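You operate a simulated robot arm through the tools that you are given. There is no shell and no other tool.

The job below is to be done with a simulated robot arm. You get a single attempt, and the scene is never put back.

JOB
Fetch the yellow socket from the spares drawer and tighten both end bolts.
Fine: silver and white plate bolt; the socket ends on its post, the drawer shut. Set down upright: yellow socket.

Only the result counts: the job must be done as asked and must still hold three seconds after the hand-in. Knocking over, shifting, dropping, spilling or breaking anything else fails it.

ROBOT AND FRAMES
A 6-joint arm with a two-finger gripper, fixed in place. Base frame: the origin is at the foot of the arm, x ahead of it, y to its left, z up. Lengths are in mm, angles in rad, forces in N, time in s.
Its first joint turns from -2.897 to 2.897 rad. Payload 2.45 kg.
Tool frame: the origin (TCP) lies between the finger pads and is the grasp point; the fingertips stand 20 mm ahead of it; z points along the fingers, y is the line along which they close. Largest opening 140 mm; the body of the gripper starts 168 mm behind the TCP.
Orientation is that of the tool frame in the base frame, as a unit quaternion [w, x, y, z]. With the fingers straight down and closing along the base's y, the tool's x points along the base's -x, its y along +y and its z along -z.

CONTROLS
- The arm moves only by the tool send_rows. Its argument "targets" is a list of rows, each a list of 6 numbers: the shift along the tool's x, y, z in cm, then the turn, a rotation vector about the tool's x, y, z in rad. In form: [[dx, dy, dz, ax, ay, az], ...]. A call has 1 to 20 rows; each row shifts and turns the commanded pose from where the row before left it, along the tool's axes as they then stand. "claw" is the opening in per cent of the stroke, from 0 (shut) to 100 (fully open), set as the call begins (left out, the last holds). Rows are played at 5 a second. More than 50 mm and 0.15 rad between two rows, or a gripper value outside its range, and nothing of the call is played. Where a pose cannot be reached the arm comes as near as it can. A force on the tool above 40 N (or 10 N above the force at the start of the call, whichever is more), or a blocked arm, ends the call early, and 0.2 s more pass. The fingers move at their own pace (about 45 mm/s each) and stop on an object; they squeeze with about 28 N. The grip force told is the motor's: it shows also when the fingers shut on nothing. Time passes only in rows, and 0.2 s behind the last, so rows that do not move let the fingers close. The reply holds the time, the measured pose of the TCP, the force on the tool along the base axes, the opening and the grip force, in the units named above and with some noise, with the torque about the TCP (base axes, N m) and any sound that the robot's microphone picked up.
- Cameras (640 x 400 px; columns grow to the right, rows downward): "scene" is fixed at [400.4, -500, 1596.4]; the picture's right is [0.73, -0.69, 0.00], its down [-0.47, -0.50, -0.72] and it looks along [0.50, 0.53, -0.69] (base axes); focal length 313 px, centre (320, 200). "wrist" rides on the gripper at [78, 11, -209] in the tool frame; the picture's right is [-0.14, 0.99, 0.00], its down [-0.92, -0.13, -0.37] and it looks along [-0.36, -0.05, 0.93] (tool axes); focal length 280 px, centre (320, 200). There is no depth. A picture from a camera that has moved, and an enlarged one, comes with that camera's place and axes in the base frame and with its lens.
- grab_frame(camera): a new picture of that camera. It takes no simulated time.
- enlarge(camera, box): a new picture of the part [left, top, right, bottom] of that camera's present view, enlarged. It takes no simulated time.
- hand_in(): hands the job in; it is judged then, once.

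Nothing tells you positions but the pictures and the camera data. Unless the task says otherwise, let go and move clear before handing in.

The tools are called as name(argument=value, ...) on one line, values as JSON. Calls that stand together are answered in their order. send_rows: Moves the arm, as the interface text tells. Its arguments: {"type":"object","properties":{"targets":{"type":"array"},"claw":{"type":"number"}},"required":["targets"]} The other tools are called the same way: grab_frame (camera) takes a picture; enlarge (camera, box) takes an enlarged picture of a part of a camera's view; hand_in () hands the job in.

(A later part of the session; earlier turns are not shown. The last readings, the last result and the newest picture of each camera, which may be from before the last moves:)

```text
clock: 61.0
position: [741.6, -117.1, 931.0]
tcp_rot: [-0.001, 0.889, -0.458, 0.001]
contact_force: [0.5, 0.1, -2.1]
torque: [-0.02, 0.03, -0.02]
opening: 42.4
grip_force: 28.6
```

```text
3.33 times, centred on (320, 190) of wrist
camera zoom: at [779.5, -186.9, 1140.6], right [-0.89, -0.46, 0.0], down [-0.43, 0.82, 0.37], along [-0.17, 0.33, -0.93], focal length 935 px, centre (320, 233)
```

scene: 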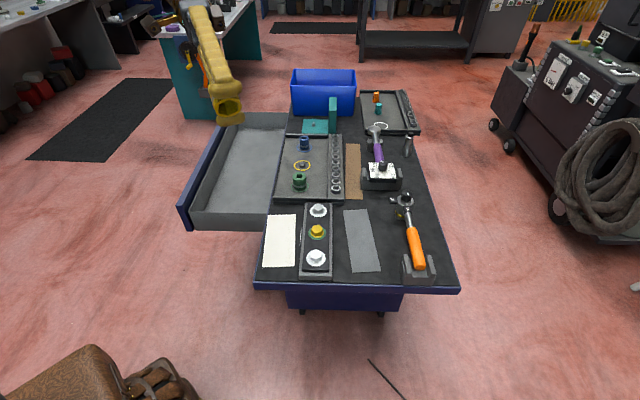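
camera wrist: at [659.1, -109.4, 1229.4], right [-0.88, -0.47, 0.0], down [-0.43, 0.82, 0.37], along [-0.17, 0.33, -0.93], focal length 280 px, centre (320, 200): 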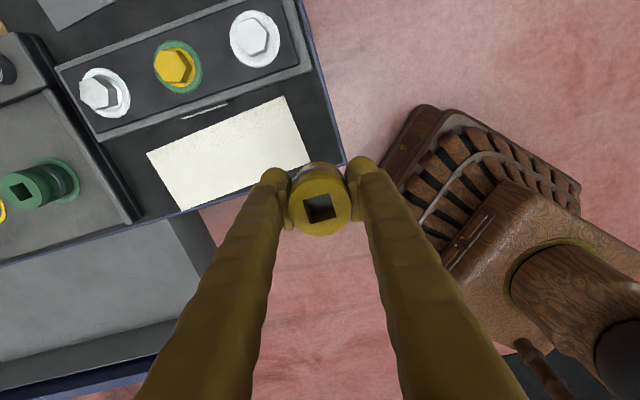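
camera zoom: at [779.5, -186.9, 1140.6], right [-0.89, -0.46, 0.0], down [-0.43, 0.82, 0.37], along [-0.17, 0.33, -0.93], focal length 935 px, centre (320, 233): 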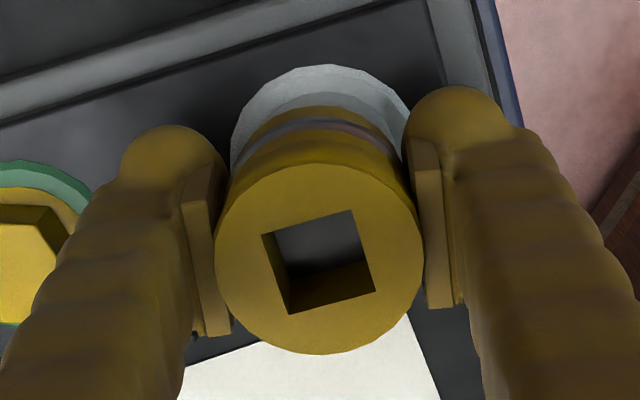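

Both views now show the socket centred over the bolt. I'm lowering in small steps.

send_rows(targets=[[0, 0, 0.2, 0, 0, 0], [0, 0, 0.2, 0, 0, 0], [0, 0, 0.2, 0, 0, 0], [0, 0, 0.2, 0, 0, 0], [0, 0, 0.2, 0, 0, 0]])

enlarge(camera="scene", box=[300, 230, 335, 270])

enlarge(camera="wrist", box=[265, 130, 375, 250])

```text
clock: 62.2
position: [743.2, -117.6, 922.2]
tcp_rot: [0.0, 0.889, -0.457, 0.001]
contact_force: [-10.1, -7.8, 22.4]
torque: [-0.27, 0.52, 0.01]
opening: 42.7
grip_force: 28.1
```

```text
10.00 times, centred on (318, 250) of scene
camera zoom: at [400.4, -500.0, 1596.4], right [0.73, -0.69, 0.0], down [-0.47, -0.5, -0.72], along [0.5, 0.53, -0.69], focal length 3134 px, centre (345, -300)
```

zoom: 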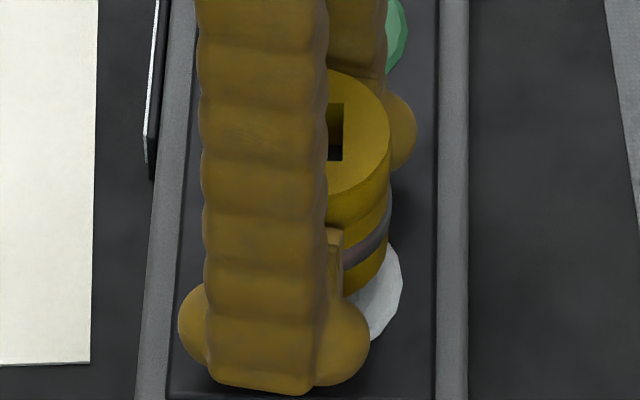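

```text
3.33 times, centred on (320, 190) of wrist
camera zoom: at [780.0, -187.3, 1131.3], right [-0.89, -0.46, 0.0], down [-0.43, 0.82, 0.37], along [-0.17, 0.33, -0.93], focal length 935 px, centre (320, 233)
```

zoom: 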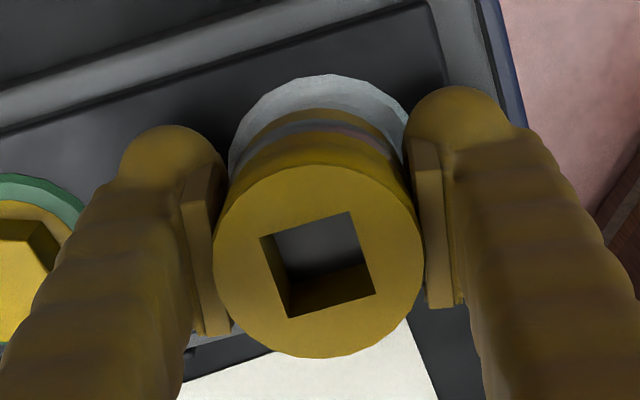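

It still catches, with the reaction pushing back along the bench. I'm easing up, shifting about 1 mm back and 1 mm across, and pressing again.

send_rows(targets=[[0, 0, -0.4, 0, 0, 0], [-0.073, 0.113, -0.1, 0, 0, 0], [0, 0, 0, 0, 0, 0]])

send_rows(targets=[[0, 0, 0.2, 0, 0, 0], [0, 0, 0.2, 0, 0, 0], [0, 0, 0.1, 0, 0, 0]])

```text
clock: 63.0
position: [742.5, -118.4, 926.3]
tcp_rot: [0.0, 0.889, -0.457, 0.0]
contact_force: [0.5, -0.1, -1.1]
torque: [0.03, 0.02, 0.02]
opening: 42.5
grip_force: 27.9
```

```text
clock: 63.8
position: [742.6, -117.4, 922.0]
tcp_rot: [-0.001, 0.889, -0.457, 0.0]
contact_force: [-1.2, -5.5, 8.9]
torque: [-0.25, 0.01, -0.04]
opening: 42.5
grip_force: 28.2
```

send_rows(targets=[[0, 0, -0.15, 0, 0, 0], [0.051, 0.063, 0, 0, 0, 0], [0, 0, 0.15, 0, 0, 0], [0, 0, 0.1, 0, 0, 0]])

send_rows(targets=[[0, 0, 0.1, 0, 0, 0], [0, 0, 0.1, 0, 0, 0]])

```text
clock: 64.8
position: [741.4, -117.7, 920.0]
tcp_rot: [-0.001, 0.89, -0.456, -0.001]
contact_force: [-1.3, -6.7, -3.2]
torque: [-0.06, 0.04, -0.08]
opening: 42.5
grip_force: 28.0
```

```text
clock: 65.4
position: [742.5, -117.3, 917.5]
tcp_rot: [-0.002, 0.889, -0.457, 0.001]
contact_force: [-3.9, -7.9, 0.9]
torque: [-0.13, 0.03, -0.04]
opening: 42.6
grip_force: 27.7
```

The vertical force dropped and it keeps going down, so the socket is slipping over the bolt head. I'm easing the side load and continuing down.

send_rows(targets=[[0.03, 0.05, 0, 0, 0, 0], [0, 0, 0.15, 0, 0, 0], [0, 0, 0.15, 0, 0, 0]])

send_rows(targets=[[0, 0, 0.15, 0, 0, 0], [0, 0, 0.15, 0, 0, 0]])

enlarge(camera="scene", box=[300, 230, 335, 270])

enlarge(camera="wrist", box=[265, 130, 375, 250])

```text
clock: 66.2
position: [741.4, -120.6, 915.7]
tcp_rot: [0.0, 0.89, -0.457, 0.0]
contact_force: [0.2, -0.7, -1.5]
torque: [0.02, -0.02, 0.02]
opening: 42.5
grip_force: 28.6
```

```text
clock: 66.8
position: [741.7, -118.8, 913.7]
tcp_rot: [0.0, 0.889, -0.457, 0.0]
contact_force: [0.9, 0.9, -1.0]
torque: [0.0, 0.01, -0.03]
opening: 42.6
grip_force: 28.2
```

```text
10.00 times, centred on (318, 250) of scene
camera zoom: at [400.4, -500.0, 1596.4], right [0.73, -0.69, 0.0], down [-0.47, -0.5, -0.72], along [0.5, 0.53, -0.69], focal length 3134 px, centre (345, -300)
```

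zoom: 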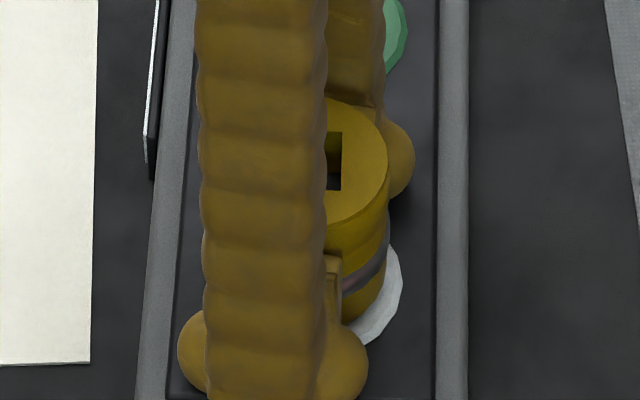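

```text
3.33 times, centred on (320, 190) of wrist
camera zoom: at [778.5, -188.4, 1121.6], right [-0.89, -0.46, 0.0], down [-0.43, 0.82, 0.37], along [-0.17, 0.33, -0.93], focal length 935 px, centre (320, 233)
```

zoom: 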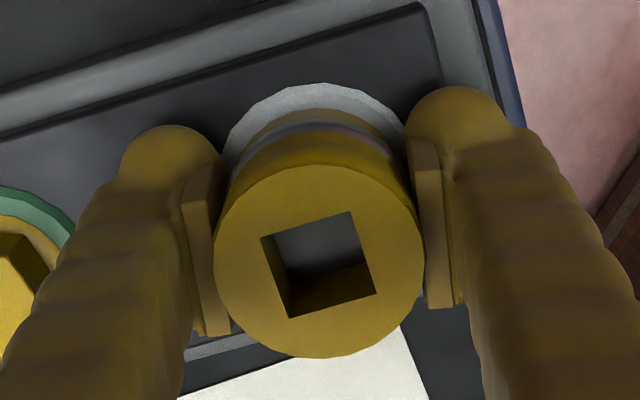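

The socket is on the bolt head with almost no side load. I'm going down the last bit until it seats.

send_rows(targets=[[0, 0, 0.15, 0, 0, 0], [0, 0, 0.15, 0, 0, 0]])

send_rows(targets=[[0, 0, 0.15, 0, 0, 0], [0, 0, 0.15, 0, 0, 0]])

```text
clock: 67.5
position: [741.8, -119.0, 912.7]
tcp_rot: [-0.002, 0.889, -0.458, 0.001]
contact_force: [-0.7, 1.1, 6.9]
torque: [-0.16, 0.29, -0.12]
opening: 42.3
grip_force: 27.7
stopped in row 2: the force on the tool passed its limit at 42 N (the readings are from after the stop); the commanded pose is now the measured one
```

```text
clock: 68.0
position: [742.3, -119.6, 911.8]
tcp_rot: [-0.001, 0.889, -0.457, 0.003]
contact_force: [-6.3, 4.6, 9.1]
torque: [-0.18, 0.39, -0.09]
opening: 42.4
grip_force: 27.7
stopped in row 2: the force on the tool passed its limit at 46 N (the readings are from after the stop); the commanded pose is now the measured one
```

It is seated at about z 912. I'm relieving the downforce slightly and turning clockwise to see what the bolt does.

send_rows(targets=[[0, 0, -0.1, 0, 0, 0], [0, 0, 0, 0, 0, 0.05], [0, 0, 0, 0, 0, 0.05], [0, 0, 0, 0, 0, 0.05], [0, 0, 0, 0, 0, 0.05]])

enlarge(camera="wrist", box=[265, 130, 375, 250])

```text
clock: 69.2
position: [741.9, -119.5, 912.4]
tcp_rot: [-0.001, 0.839, -0.544, 0.002]
contact_force: [-12.2, 7.4, -2.7]
torque: [0.07, 0.19, 0.12]
opening: 42.5
grip_force: 28.3
```

```text
3.33 times, centred on (320, 190) of wrist
camera zoom: at [763.5, -194.0, 1121.2], right [-0.96, -0.28, 0.0], down [-0.26, 0.89, 0.37], along [-0.1, 0.35, -0.93], focal length 935 px, centre (320, 233)
```

zoom: 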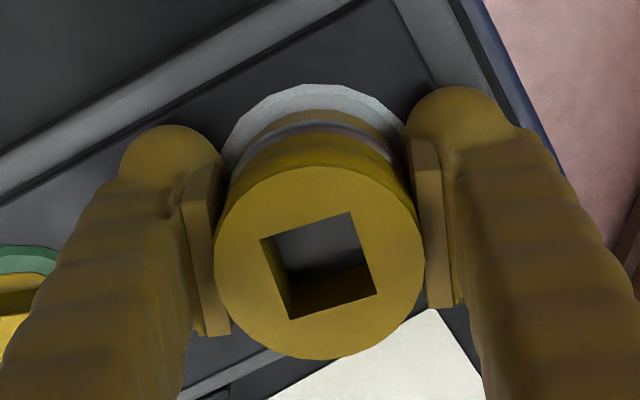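

The bolt turns with the socket and there is no slip in the grip. I'm relieving the side load and turning further clockwise.

send_rows(targets=[[-0.075, 0.029, 0, 0, 0, 0], [0, 0, 0, 0, 0, 0.08], [0, 0, 0, 0, 0, 0.08], [0, 0, 0, 0, 0, 0.08], [0, 0, 0, 0, 0, 0.08], [0, 0, 0, 0, 0, 0.08]])

enlarge(camera="wrist", box=[265, 130, 375, 250])

grab_frame(camera="scene")

```text
clock: 70.6
position: [741.7, -118.0, 912.9]
tcp_rot: [-0.002, 0.714, -0.7, 0.002]
contact_force: [11.3, 3.6, -3.7]
torque: [0.07, 0.08, 0.42]
opening: 42.6
grip_force: 28.2
```

```text
3.33 times, centred on (320, 190) of wrist
camera zoom: at [732.2, -196.2, 1121.5], right [-0.99, 0.12, -0.01], down [0.11, 0.92, 0.37], along [0.05, 0.37, -0.93], focal length 935 px, centre (320, 233)
```

zoom: 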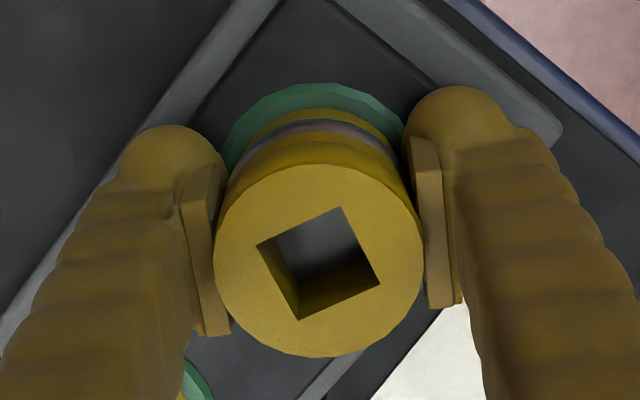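

```text
taken
```

scene: 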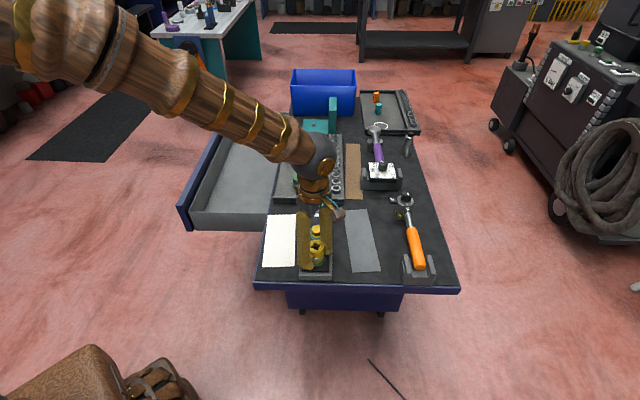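

The ring around the white bolt turned green, like the middle bolt's, so this bolt is tight. I'm lifting the socket straight off without turning back.

send_rows(targets=[[0, 0, -0.5, 0, 0, 0], [0, 0, -1.0, 0, 0, 0], [0, 0, -1.5, 0, 0, 0], [0, 0, -2.5, 0, 0, 0], [0, 0, -3.0, 0, 0, 0]])

grab_frame(camera="wrist")

enlarge(camera="scene", box=[290, 190, 345, 280])

```text
clock: 71.8
position: [739.9, -119.8, 996.6]
tcp_rot: [0.0, 0.714, -0.701, 0.001]
contact_force: [0.1, -0.9, -0.9]
torque: [0.01, -0.02, -0.01]
opening: 42.6
grip_force: 27.6
```

```text
taken
camera wrist: at [729.7, -198.0, 1206.0], right [-0.99, 0.12, 0.0], down [0.11, 0.92, 0.37], along [0.05, 0.37, -0.93], focal length 280 px, centre (320, 200)
```

wrist: 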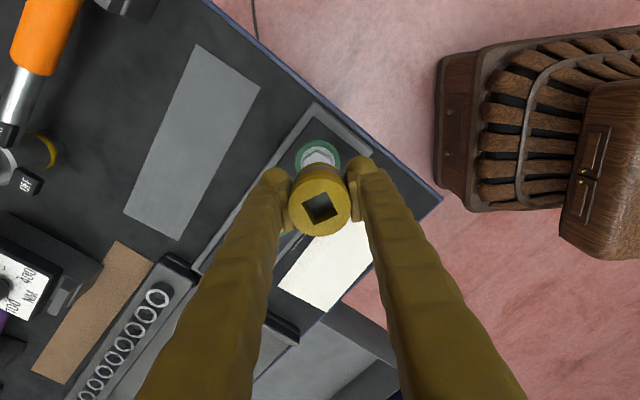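

```text
4.44 times, centred on (318, 235) of scene
camera zoom: at [400.4, -500.0, 1596.4], right [0.73, -0.69, 0.0], down [-0.47, -0.5, -0.72], along [0.5, 0.53, -0.69], focal length 1393 px, centre (331, 44)
```

zoom: 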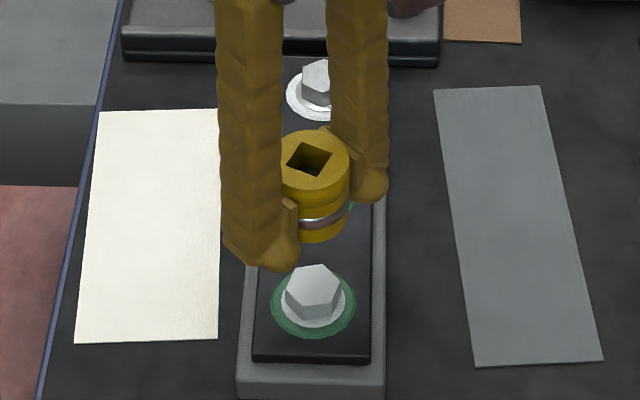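

White bolt done: its ring is green. I'm checking its hex angle to calibrate the socket's new angle in the grip, and looking at the silver bolt.

enlarge(camera="scene", box=[300, 240, 335, 275])

enlarge(camera="wrist", box=[265, 130, 375, 250])

enlarge(camera="scene", box=[300, 195, 335, 225])

```text
11.43 times, centred on (318, 258) of scene
camera zoom: at [400.4, -500.0, 1596.4], right [0.73, -0.69, 0.0], down [-0.47, -0.5, -0.72], along [0.5, 0.53, -0.69], focal length 3581 px, centre (349, -457)
```

zoom: 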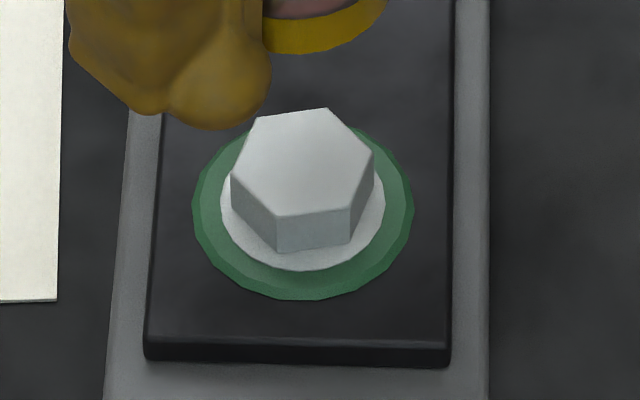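

```text
3.33 times, centred on (320, 190) of wrist
camera zoom: at [729.7, -198.0, 1206.0], right [-0.99, 0.12, 0.0], down [0.11, 0.92, 0.37], along [0.05, 0.37, -0.93], focal length 935 px, centre (320, 233)
```

zoom: 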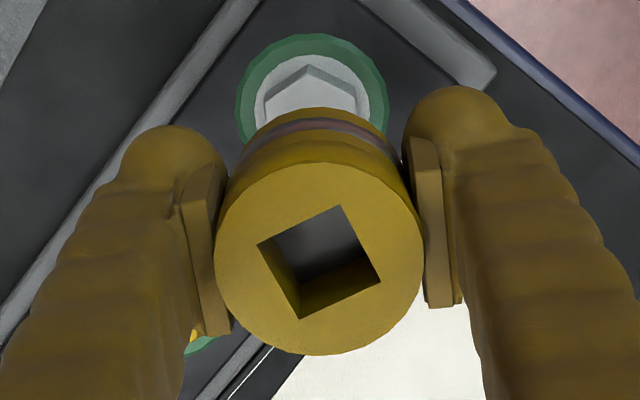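

```text
13.33 times, centred on (318, 210) of scene
camera zoom: at [400.4, -500.0, 1596.4], right [0.73, -0.69, 0.0], down [-0.47, -0.5, -0.72], along [0.5, 0.53, -0.69], focal length 4178 px, centre (353, 67)
```

zoom: 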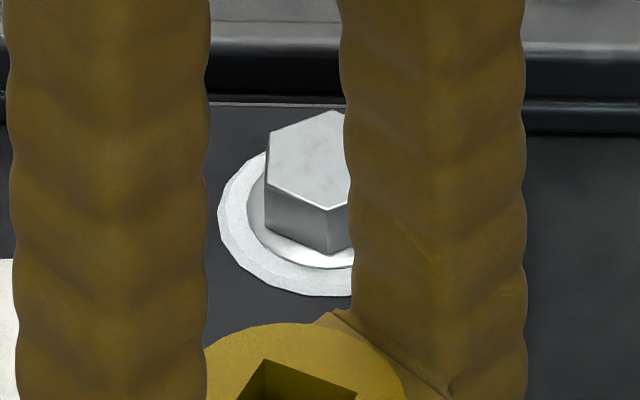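

enlarge(camera="scene", box=[307, 245, 325, 264])

enlarge(camera="wrist", box=[295, 150, 345, 235])

```text
16.00 times, centred on (316, 254) of scene
camera zoom: at [400.4, -500.0, 1596.4], right [0.73, -0.69, 0.0], down [-0.47, -0.5, -0.72], along [0.5, 0.53, -0.69], focal length 5014 px, centre (384, -672)
```

zoom: 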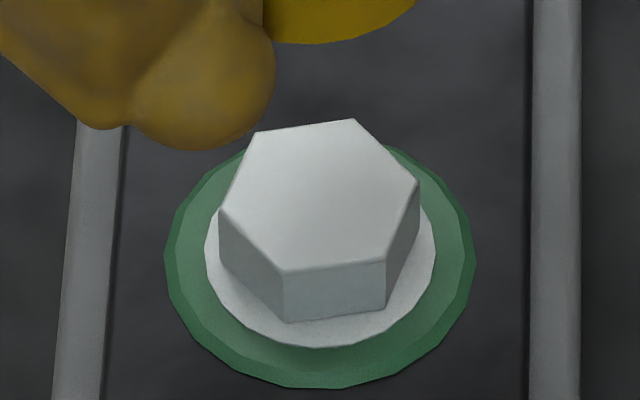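

```text
4.71 times, centred on (320, 192) of wrist
camera zoom: at [729.7, -198.0, 1206.0], right [-0.99, 0.12, 0.0], down [0.11, 0.92, 0.37], along [0.05, 0.37, -0.93], focal length 1320 px, centre (320, 235)
```

zoom: 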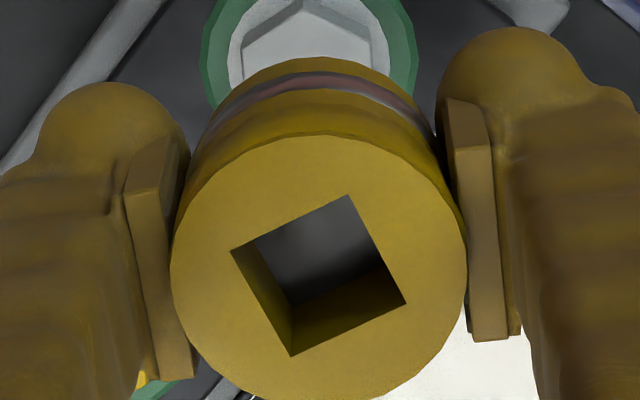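

White bolt reads 26° now, and the socket's hex sits about 20° off the closing line after the slip. I'm turning to yaw 115° so it matches the silver bolt at 45°, then moving over it.

send_rows(targets=[[0, 0, 0, 0, 0, -0.14], [0, 0, 0, 0, 0, -0.14], [0, 0, 0, 0, 0, -0.14], [-1.61, -4.42, 0, 0, 0, 0], [-1.61, -4.42, 0, 0, 0, 0], [-1.61, -4.42, 0, 0, 0, 0], [-1.61, -4.42, 0, 0, 0, 0], [0, 0, 2.8, 0, 0, 0], [0, 0, 2.8, 0, 0, 0], [0, 0, 0, 0, 0, 0]])

enlarge(camera="scene", box=[300, 188, 335, 223])

enlarge(camera="wrist", box=[265, 130, 375, 250])

grab_frame(camera="wrist")

```text
clock: 74.0
position: [876.8, 14.2, 941.9]
tcp_rot: [-0.001, 0.845, -0.535, 0.002]
contact_force: [0.7, 0.3, -1.7]
torque: [-0.01, -0.01, -0.01]
opening: 42.6
grip_force: 28.1
```

```text
11.43 times, centred on (318, 206) of scene
camera zoom: at [400.4, -500.0, 1596.4], right [0.73, -0.69, 0.0], down [-0.47, -0.5, -0.72], along [0.5, 0.53, -0.69], focal length 3581 px, centre (349, 137)
```

zoom: 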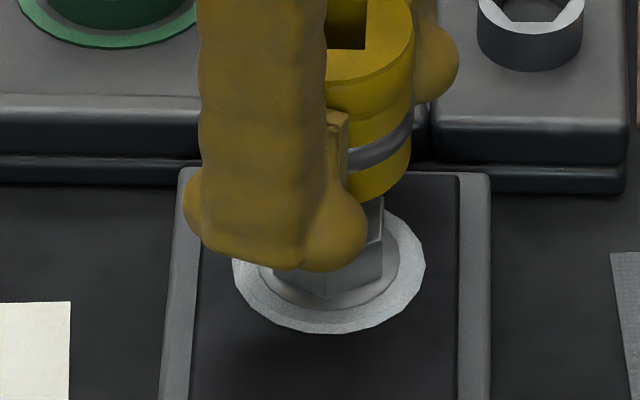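

```text
3.33 times, centred on (320, 190) of wrist
camera zoom: at [898.4, -59.6, 1150.4], right [-0.95, -0.3, 0.0], down [-0.28, 0.89, 0.37], along [-0.11, 0.35, -0.93], focal length 935 px, centre (320, 233)
```

zoom: 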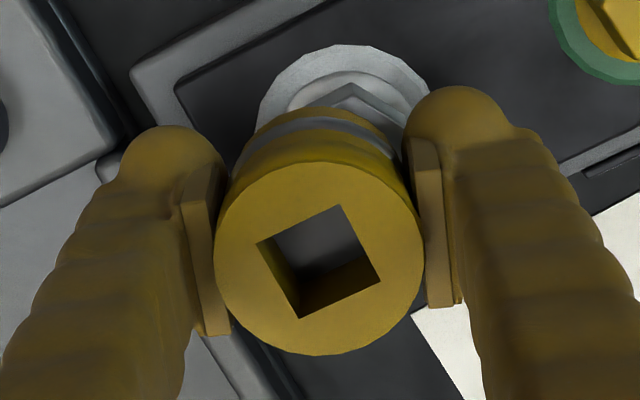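

```text
taken
camera wrist: at [898.4, -59.6, 1150.4], right [-0.95, -0.3, 0.0], down [-0.28, 0.89, 0.37], along [-0.11, 0.35, -0.93], focal length 280 px, centre (320, 200)
```

wrist: 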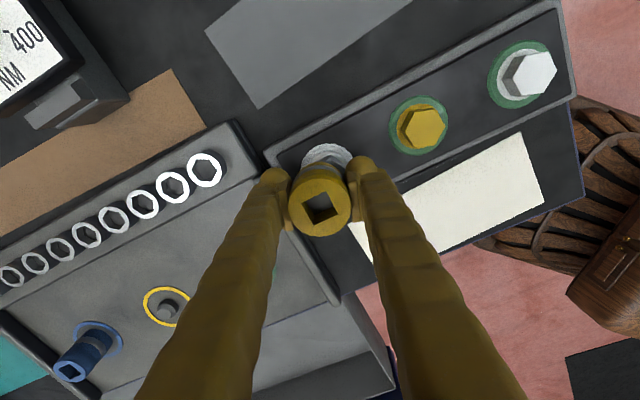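

The bolt lies about 8.5 mm back along the bench from the socket axis. I'm correcting and looking again.

send_rows(targets=[[0.333, 0.783, 0, 0, 0, 0], [0, 0, 0.8, 0, 0, 0], [0, 0, 0, 0, 0, 0]])

enlarge(camera="scene", box=[300, 188, 335, 223])

enlarge(camera="wrist", box=[265, 130, 375, 250])

```text
clock: 74.8
position: [869.4, 9.7, 933.8]
tcp_rot: [0.0, 0.845, -0.535, 0.002]
contact_force: [0.1, -0.1, -1.2]
torque: [-0.03, 0.0, 0.0]
opening: 42.4
grip_force: 28.5
```

```text
11.43 times, centred on (318, 206) of scene
camera zoom: at [400.4, -500.0, 1596.4], right [0.73, -0.69, 0.0], down [-0.47, -0.5, -0.72], along [0.5, 0.53, -0.69], focal length 3581 px, centre (349, 137)
```

zoom: 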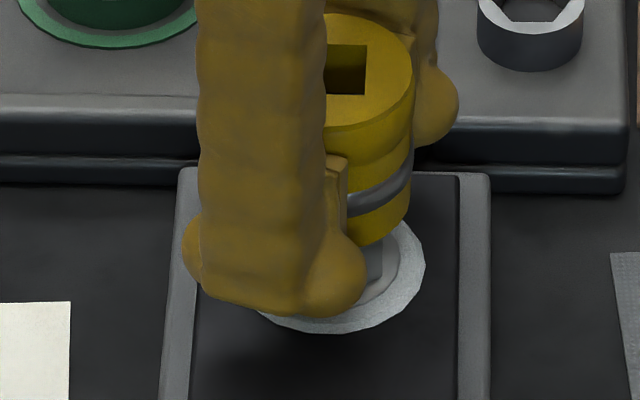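

```text
3.33 times, centred on (320, 190) of wrist
camera zoom: at [892.1, -66.2, 1142.9], right [-0.95, -0.3, 0.0], down [-0.28, 0.89, 0.37], along [-0.11, 0.35, -0.93], focal length 935 px, centre (320, 233)
```

zoom: 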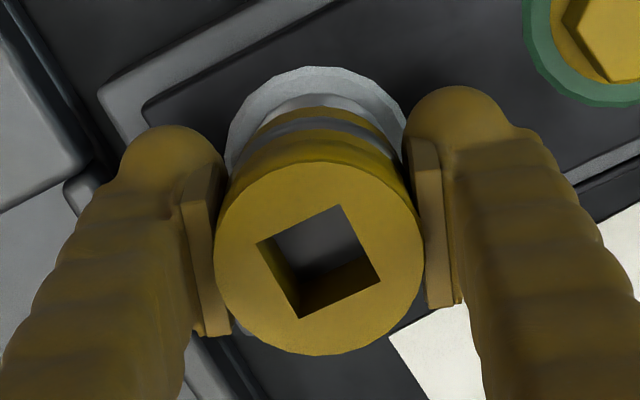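

Nearly centred now, after allowing for the offset seen while engaged on the white bolt. I'm lowering in small steps.

send_rows(targets=[[0.01, -0.03, 0, 0, 0, 0], [0, 0, 0.3, 0, 0, 0], [0, 0, 0.2, 0, 0, 0], [0, 0, 0.2, 0, 0, 0], [0, 0, 0.2, 0, 0, 0]])

send_rows(targets=[[0, 0, 0.1, 0, 0, 0], [0, 0, 0.1, 0, 0, 0]])

```text
clock: 76.0
position: [869.4, 9.1, 925.4]
tcp_rot: [-0.001, 0.845, -0.535, 0.002]
contact_force: [-0.2, -1.3, -2.3]
torque: [0.0, 0.0, 0.04]
opening: 42.9
grip_force: 27.6
```

```text
clock: 76.6
position: [868.4, 7.9, 922.9]
tcp_rot: [-0.001, 0.845, -0.535, 0.002]
contact_force: [-0.1, 0.7, -0.8]
torque: [-0.01, 0.02, 0.0]
opening: 42.5
grip_force: 27.8
```

send_rows(targets=[[0, 0, 0.15, 0, 0, 0], [0, 0, 0.15, 0, 0, 0]])

send_rows(targets=[[0, 0, 0.15, 0, 0, 0], [0, 0, 0.15, 0, 0, 0]])

enlarge(camera="scene", box=[300, 188, 335, 223])

```text
clock: 77.2
position: [869.6, 8.9, 920.3]
tcp_rot: [0.0, 0.845, -0.535, 0.002]
contact_force: [0.0, 0.4, -1.4]
torque: [-0.03, 0.02, 0.03]
opening: 42.4
grip_force: 28.1
```

```text
clock: 77.8
position: [869.3, 9.5, 915.8]
tcp_rot: [0.0, 0.845, -0.535, 0.001]
contact_force: [-0.2, -0.5, -1.9]
torque: [0.01, 0.02, 0.01]
opening: 42.5
grip_force: 28.1
```

```text
11.43 times, centred on (318, 206) of scene
camera zoom: at [400.4, -500.0, 1596.4], right [0.73, -0.69, 0.0], down [-0.47, -0.5, -0.72], along [0.5, 0.53, -0.69], focal length 3581 px, centre (349, 137)
```

zoom: 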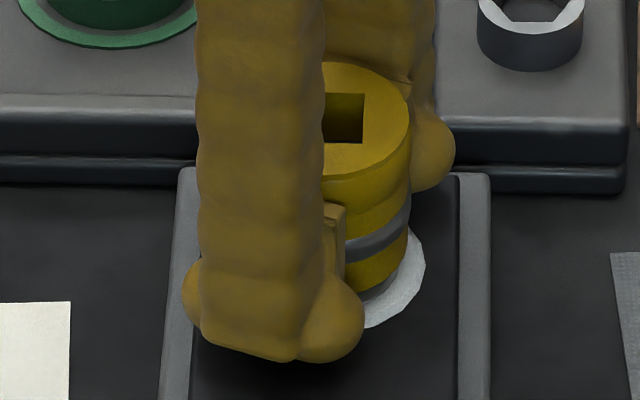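

The socket slid over the silver bolt without catching. I'm going down a touch more and turning clockwise.

send_rows(targets=[[0, 0, 0.15, 0, 0, 0], [0, 0, 0, 0, 0, 0.07], [0, 0, 0, 0, 0, 0.07], [0, 0, 0, 0, 0, 0.07], [0, 0, 0, 0, 0, 0.07], [0, 0, 0, 0, 0, 0.07]])

enlarge(camera="wrist", box=[265, 130, 375, 250])

enlarge(camera="scene", box=[300, 188, 335, 223])

```text
clock: 79.2
position: [870.0, 10.0, 915.0]
tcp_rot: [-0.002, 0.738, -0.674, 0.001]
contact_force: [8.0, 3.3, -10.1]
torque: [0.11, 0.05, 0.38]
opening: 42.6
grip_force: 27.6
```

```text
3.33 times, centred on (320, 190) of wrist
camera zoom: at [865.0, -68.4, 1124.3], right [-1.0, 0.05, 0.0], down [0.04, 0.93, 0.37], along [0.02, 0.37, -0.93], focal length 935 px, centre (320, 233)
```

zoom: 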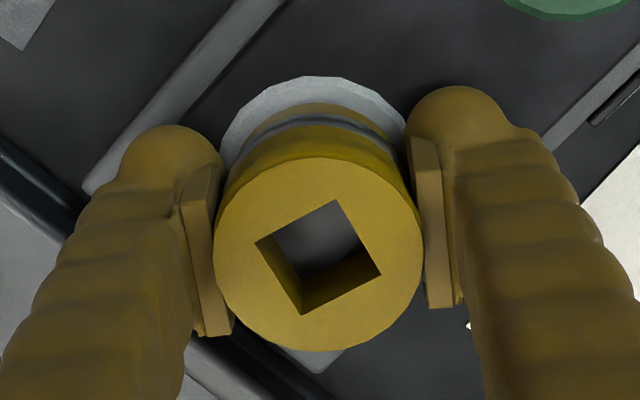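

```text
11.43 times, centred on (318, 206) of scene
camera zoom: at [400.4, -500.0, 1596.4], right [0.73, -0.69, 0.0], down [-0.47, -0.5, -0.72], along [0.5, 0.53, -0.69], focal length 3581 px, centre (349, 137)
```

zoom: 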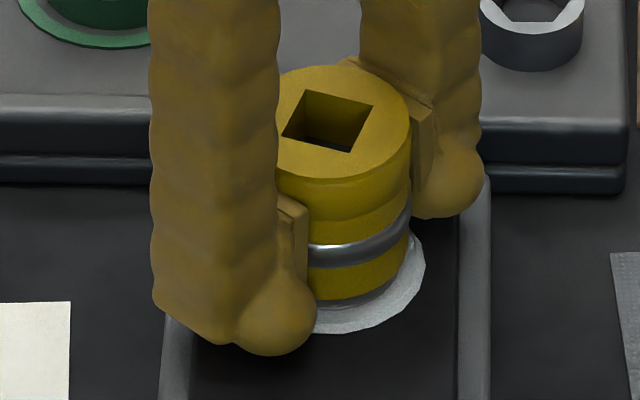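

The silver bolt is turning but its ring is still white. I'm easing down 1 mm to follow the thread and turning further.

send_rows(targets=[[0, 0, 0.1, 0, 0, 0], [0, 0, 0, 0, 0, 0.07], [0, 0, 0, 0, 0, 0.07], [0, 0, 0, 0, 0, 0.07]])

enlarge(camera="wrist", box=[265, 130, 375, 250])

enlarge(camera="scene", box=[300, 188, 335, 223])

```text
clock: 80.2
position: [870.0, 8.7, 914.3]
tcp_rot: [0.003, -0.663, 0.748, -0.002]
contact_force: [25.6, 6.3, 2.3]
torque: [0.05, -0.18, 0.44]
opening: 42.6
grip_force: 27.7
```

```text
3.33 times, centred on (320, 190) of wrist
camera zoom: at [848.6, -66.0, 1123.7], right [-0.97, 0.25, -0.01], down [0.23, 0.9, 0.37], along [0.1, 0.36, -0.93], focal length 935 px, centre (320, 233)
```

zoom: 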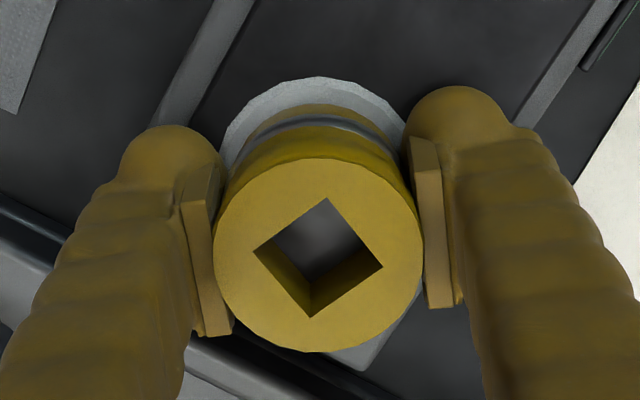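

```text
11.43 times, centred on (318, 206) of scene
camera zoom: at [400.4, -500.0, 1596.4], right [0.73, -0.69, 0.0], down [-0.47, -0.5, -0.72], along [0.5, 0.53, -0.69], focal length 3581 px, centre (349, 137)
```

zoom: 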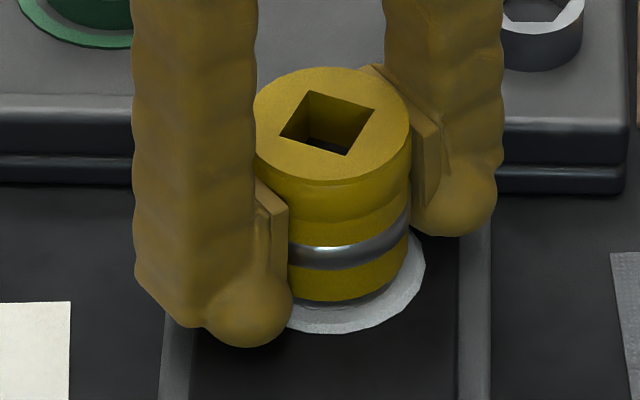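

The grip is starting to slip with a 26 N side load. I'm re-centring the tool to remove that side load before turning more.

send_rows(targets=[[-0.074, -0.19, 0, 0, 0, 0], [0, 0, 0, 0, 0, 0]])

enlarge(camera="wrist", box=[265, 130, 375, 250])

```text
clock: 80.8
position: [870.1, 9.7, 913.6]
tcp_rot: [0.001, -0.664, 0.748, -0.001]
contact_force: [3.5, -0.5, 9.7]
torque: [-0.04, -0.03, 0.22]
opening: 42.6
grip_force: 28.4
```

```text
3.33 times, centred on (320, 190) of wrist
camera zoom: at [849.5, -66.0, 1123.5], right [-0.97, 0.25, 0.0], down [0.23, 0.9, 0.37], along [0.1, 0.36, -0.93], focal length 935 px, centre (320, 233)
```

zoom: 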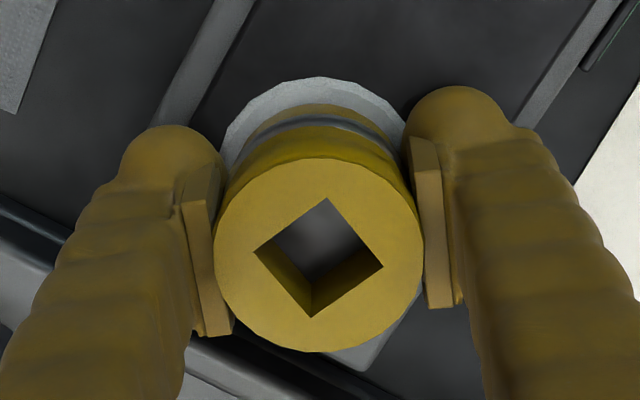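

Side load is gone. I'm turning further clockwise.

send_rows(targets=[[0, 0, 0, 0, 0, 0.06], [0, 0, 0, 0, 0, 0.06], [0, 0, 0, 0, 0, 0.06]])

enlarge(camera="wrist", box=[265, 130, 375, 250])

```text
clock: 81.6
position: [871.8, 9.7, 914.1]
tcp_rot: [0.001, -0.594, 0.804, -0.001]
contact_force: [7.8, 1.1, -0.3]
torque: [-0.01, 0.04, 0.54]
opening: 42.5
grip_force: 27.9
```

```text
3.33 times, centred on (320, 190) of wrist
camera zoom: at [836.4, -61.6, 1122.8], right [-0.91, 0.42, 0.0], down [0.39, 0.84, 0.37], along [0.16, 0.33, -0.93], focal length 935 px, centre (320, 233)
```

zoom: 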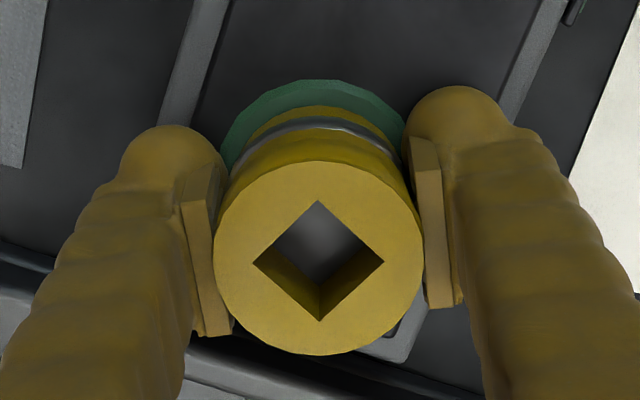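

The silver bolt's ring is now green too. I'm lifting the socket straight up off it.

send_rows(targets=[[0, 0, -0.5, 0, 0, 0], [0, 0, -1.0, 0, 0, 0], [0, 0, -1.5, 0, 0, 0], [0, 0, -3.0, 0, 0, 0], [0, 0, -4.0, 0, 0, 0], [0, 0, -4.0, 0, 0, 0]])

grab_frame(camera="wrist")

enlarge(camera="scene", box=[285, 130, 345, 280])

```text
clock: 83.0
position: [871.4, 8.9, 1053.1]
tcp_rot: [0.001, -0.594, 0.804, 0.0]
contact_force: [0.8, 1.1, -2.0]
torque: [-0.02, 0.03, 0.01]
opening: 42.6
grip_force: 27.8
```

```text
taken
camera wrist: at [838.2, -61.6, 1262.4], right [-0.91, 0.42, 0.0], down [0.39, 0.84, 0.37], along [0.16, 0.33, -0.93], focal length 280 px, centre (320, 200)
```

wrist: 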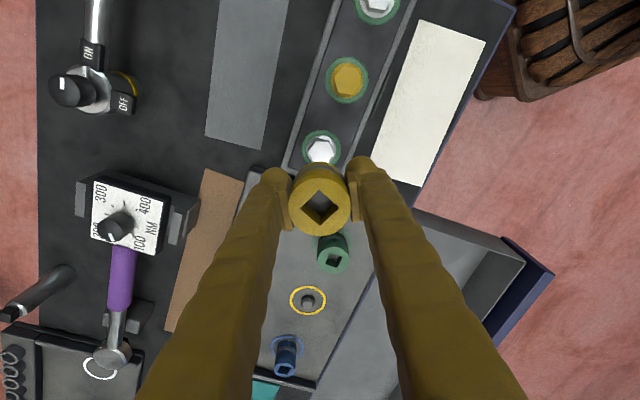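

```text
2.67 times, centred on (315, 205) of scene
camera zoom: at [400.4, -500.0, 1596.4], right [0.73, -0.69, 0.0], down [-0.47, -0.5, -0.72], along [0.5, 0.53, -0.69], focal length 836 px, centre (333, 187)
```

zoom: 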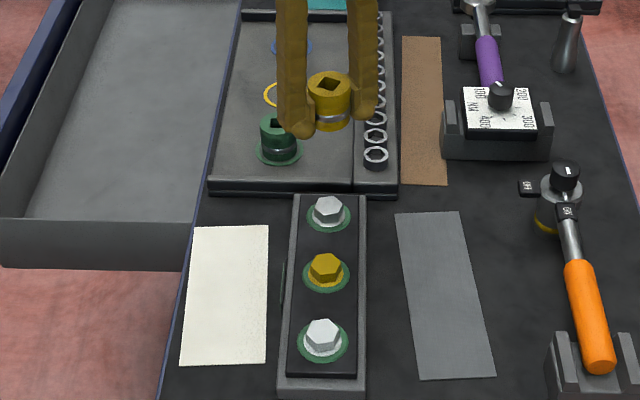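

All three plate rings are green. Now I'm turning toward the yellow-ringed post, tilting slightly outward for reach and moving above it at a safe height.

send_rows(targets=[[0, 0, 0, 0, 0, 0.148], [0, 0, 0, 0, 0, 0.148], [0, 0, 0, 0, 0, 0.148], [0, 0, 0, 0, 0, 0.148], [0, 0, 0, 0, 0, 0.148], [0, 0, 0, 0, 0, 0.148], [0, 0, 0, 0, 0, 0.147], [0, 0, 0, 0, -0.1, 0], [0, 0, 0, 0, -0.1, 0], [0, 0, 0, 0, 0, 0]])

send_rows(targets=[[-2.92, 3.27, 0.59, 0, 0, 0], [-2.92, 3.27, 0.59, 0, 0, 0], [-2.92, 3.27, 0.59, 0, 0, 0], [-2.92, 3.27, 0.59, 0, 0, 0], [-2.92, 3.27, 0.59, 0, 0, 0], [-2.92, 3.27, 0.59, 0, 0, 0], [0, 0, 0, 0, 0, 0]])

grab_frame(camera="wrist")

enlarge(camera="scene", box=[265, 100, 345, 210])

```text
clock: 85.2
position: [869.6, 8.5, 1055.5]
tcp_rot: [0.101, -0.118, 0.988, 0.012]
contact_force: [-0.3, 0.4, -1.4]
torque: [-0.01, 0.0, 0.03]
opening: 42.6
grip_force: 27.7
```

```text
clock: 86.8
position: [999.3, 241.7, 1054.2]
tcp_rot: [0.102, -0.118, 0.988, 0.012]
contact_force: [0.4, -0.7, -1.8]
torque: [0.04, 0.0, -0.03]
opening: 42.6
grip_force: 27.6
```

```text
taken
camera wrist: at [880.6, 226.1, 1243.6], right [-0.1, 0.99, 0.03], down [0.83, 0.07, 0.55], along [0.54, 0.08, -0.84], focal length 280 px, centre (320, 200)
```

wrist: 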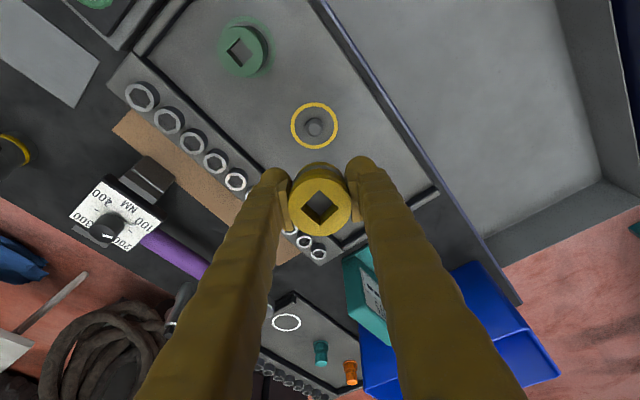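

```text
3.64 times, centred on (305, 155) of scene
camera zoom: at [400.4, -500.0, 1596.4], right [0.73, -0.69, 0.0], down [-0.47, -0.5, -0.72], along [0.5, 0.53, -0.69], focal length 1140 px, centre (374, 364)
```

zoom: 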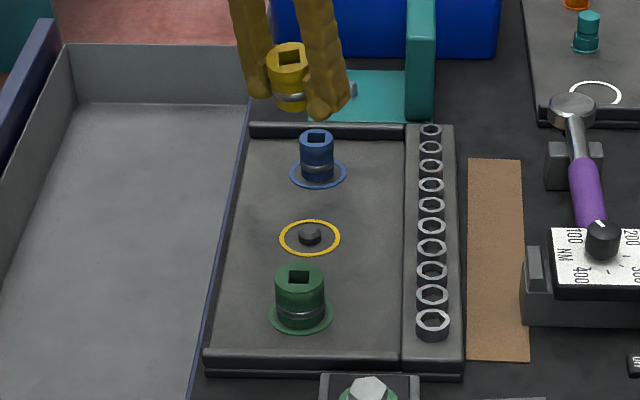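

The arm holds that pose over the tray. I'm enlarging to locate the post and ring precisely.

enlarge(camera="wrist", box=[280, 90, 350, 160])

enlarge(camera="scene", box=[285, 150, 320, 180])

enlarge(camera="wrist", box=[265, 140, 375, 250])

```text
5.71 times, centred on (315, 125) of wrist
camera zoom: at [880.6, 226.1, 1243.6], right [-0.1, 0.99, 0.03], down [0.83, 0.07, 0.55], along [0.54, 0.08, -0.84], focal length 1602 px, centre (349, 629)
```

zoom: 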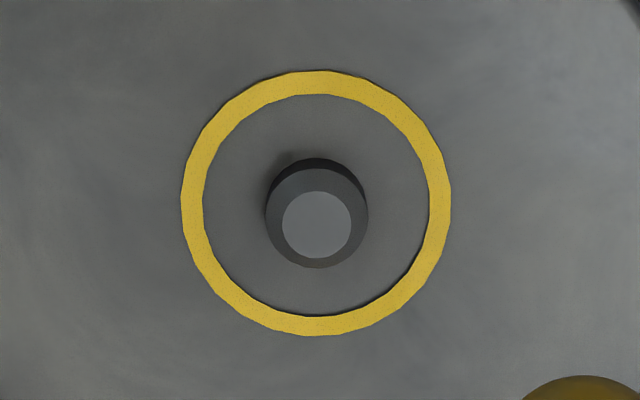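

```text
13.33 times, centred on (302, 165) of scene
camera zoom: at [400.4, -500.0, 1596.4], right [0.73, -0.69, 0.0], down [-0.47, -0.5, -0.72], along [0.5, 0.53, -0.69], focal length 4178 px, centre (553, 667)
```

zoom: 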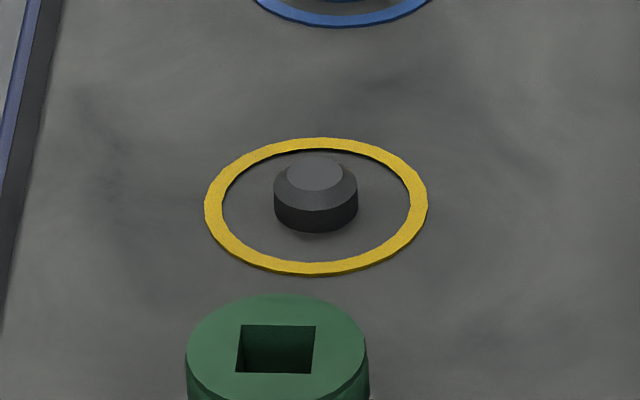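

```text
3.64 times, centred on (320, 195) of wrist
camera zoom: at [880.6, 226.1, 1243.6], right [-0.1, 0.99, 0.03], down [0.83, 0.07, 0.55], along [0.54, 0.08, -0.84], focal length 1020 px, centre (320, 218)
```

zoom: 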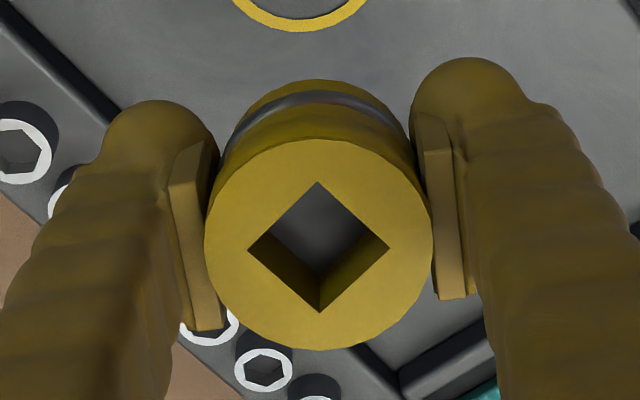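

The ring centre lies about 35 mm back toward the arm and 2.5 mm sideways from the tool axis. I'm shifting onto it and descending along the tool axis to just above the post.

send_rows(targets=[[3.54, -0.25, 0, 0, 0, 0], [0, 0, 3.5, 0, 0, 0], [0, 0, 3.5, 0, 0, 0], [0, 0, 3.5, 0, 0, 0], [0, 0, 0, 0, 0, 0]])

enlarge(camera="wrist", box=[240, 110, 400, 250])

enlarge(camera="scene", box=[280, 135, 330, 185])

```text
clock: 88.0
position: [986.6, 236.9, 945.4]
tcp_rot: [0.101, -0.118, 0.988, 0.011]
contact_force: [-0.4, -0.1, -1.9]
torque: [-0.01, -0.03, 0.0]
opening: 42.7
grip_force: 28.1
```

```text
2.86 times, centred on (320, 180) of wrist
camera zoom: at [868.9, 219.3, 1133.9], right [-0.1, 0.99, 0.03], down [0.83, 0.07, 0.55], along [0.54, 0.08, -0.84], focal length 801 px, centre (320, 257)
```

zoom: 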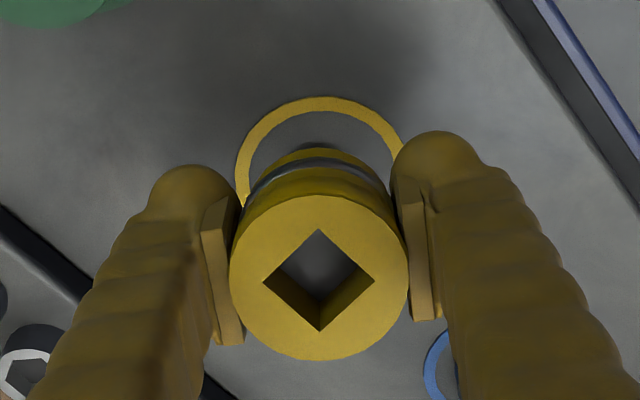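

```text
8.00 times, centred on (305, 160) of scene
camera zoom: at [400.4, -500.0, 1596.4], right [0.73, -0.69, 0.0], down [-0.47, -0.5, -0.72], along [0.5, 0.53, -0.69], focal length 2507 px, centre (440, 520)
```

zoom: 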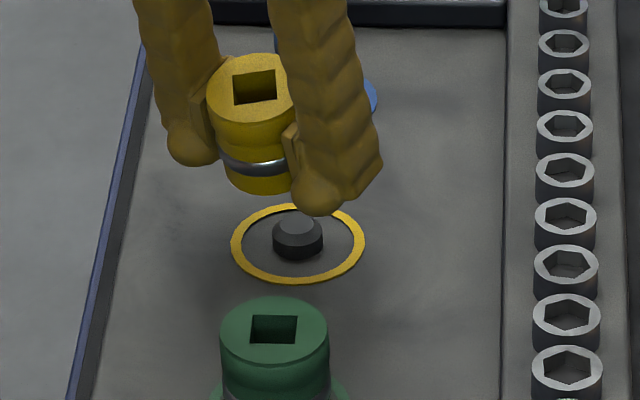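

enlarge(camera="wrist", box=[285, 115, 365, 190])

enlarge(camera="scene", box=[285, 140, 315, 180])

```text
5.33 times, centred on (325, 152) of wrist
camera zoom: at [868.9, 219.3, 1133.9], right [-0.1, 0.99, 0.03], down [0.83, 0.07, 0.55], along [0.54, 0.08, -0.84], focal length 1495 px, centre (293, 453)
```

zoom: 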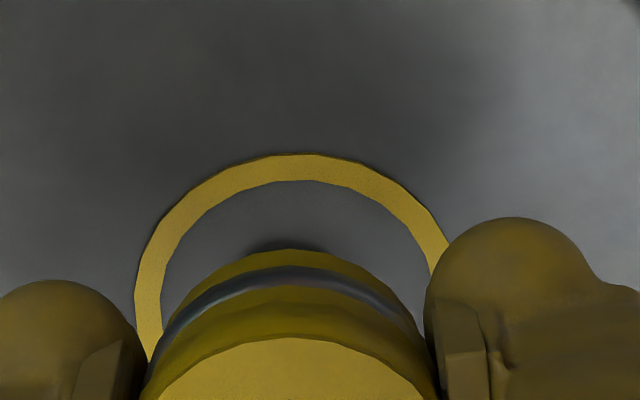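

```text
10.00 times, centred on (300, 160) of scene
camera zoom: at [400.4, -500.0, 1596.4], right [0.73, -0.69, 0.0], down [-0.47, -0.5, -0.72], along [0.5, 0.53, -0.69], focal length 3134 px, centre (520, 600)
```

zoom: 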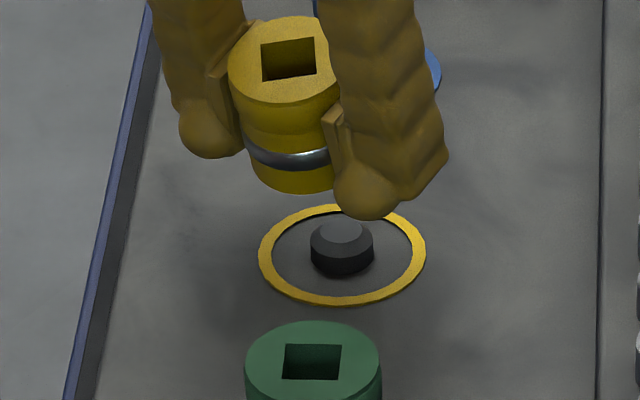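

I'm nudging about 3 mm outward and descending; the post's chamfered tip leaves several millimetres of margin.

send_rows(targets=[[-0.27, -0.06, 0.05, 0, 0, 0], [0, 0, 1.2, 0, 0, 0], [0, 0, 1.0, 0, 0, 0], [0, 0, 0.5, 0, 0, 0], [0, 0, 0, 0, 0, 0]])

enlarge(camera="wrist", box=[240, 110, 400, 250])

enlarge(camera="scene", box=[285, 140, 315, 180])

```text
clock: 89.2
position: [993.6, 238.1, 920.3]
tcp_rot: [0.101, -0.117, 0.988, 0.012]
contact_force: [-0.1, 0.1, -1.7]
torque: [0.02, -0.02, 0.01]
opening: 42.6
grip_force: 28.0
```

```text
2.86 times, centred on (320, 180) of wrist
camera zoom: at [876.9, 221.1, 1107.8], right [-0.1, 0.99, 0.03], down [0.83, 0.07, 0.55], along [0.54, 0.08, -0.84], focal length 801 px, centre (320, 257)
```

zoom: 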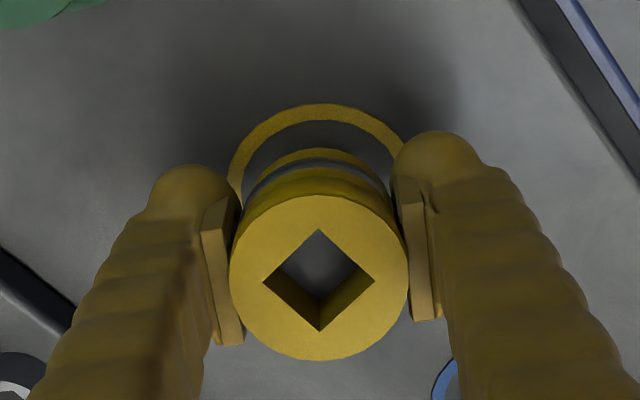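

```text
10.00 times, centred on (300, 160) of scene
camera zoom: at [400.4, -500.0, 1596.4], right [0.73, -0.69, 0.0], down [-0.47, -0.5, -0.72], along [0.5, 0.53, -0.69], focal length 3134 px, centre (520, 600)
```

zoom: 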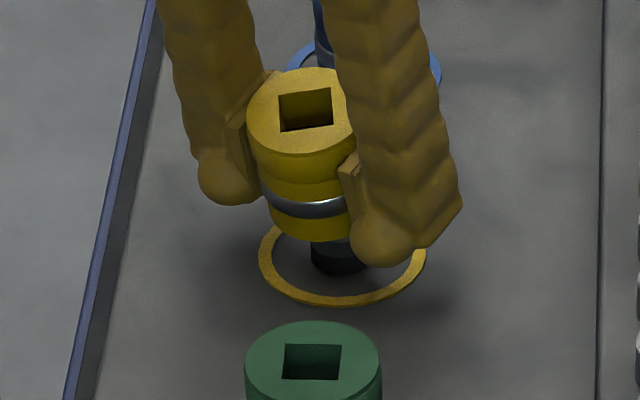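

send_rows(targets=[[-0.08, -0.12, 0, 0, 0, 0], [0, 0, 0.4, 0, 0, 0], [0, 0, 0.4, 0, 0, 0], [0, 0, 0.4, 0, 0, 0]])

enlarge(camera="scene", box=[285, 140, 315, 180])

```text
clock: 90.2
position: [997.1, 237.2, 906.2]
tcp_rot: [0.1, -0.118, 0.988, 0.012]
contact_force: [0.0, -1.2, -0.8]
torque: [0.02, 0.0, 0.04]
opening: 42.4
grip_force: 27.6
```

```text
10.00 times, centred on (300, 160) of scene
camera zoom: at [400.4, -500.0, 1596.4], right [0.73, -0.69, 0.0], down [-0.47, -0.5, -0.72], along [0.5, 0.53, -0.69], focal length 3134 px, centre (520, 600)
```

zoom: 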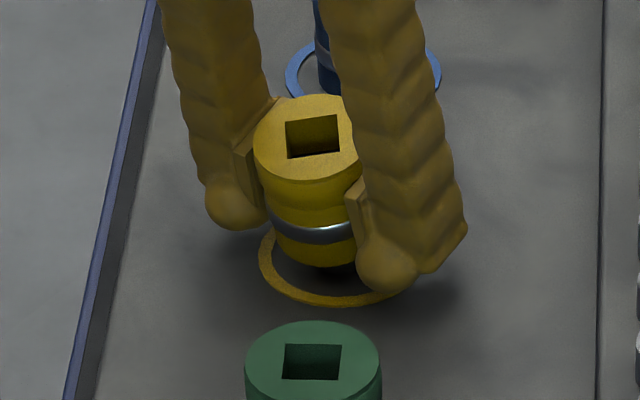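

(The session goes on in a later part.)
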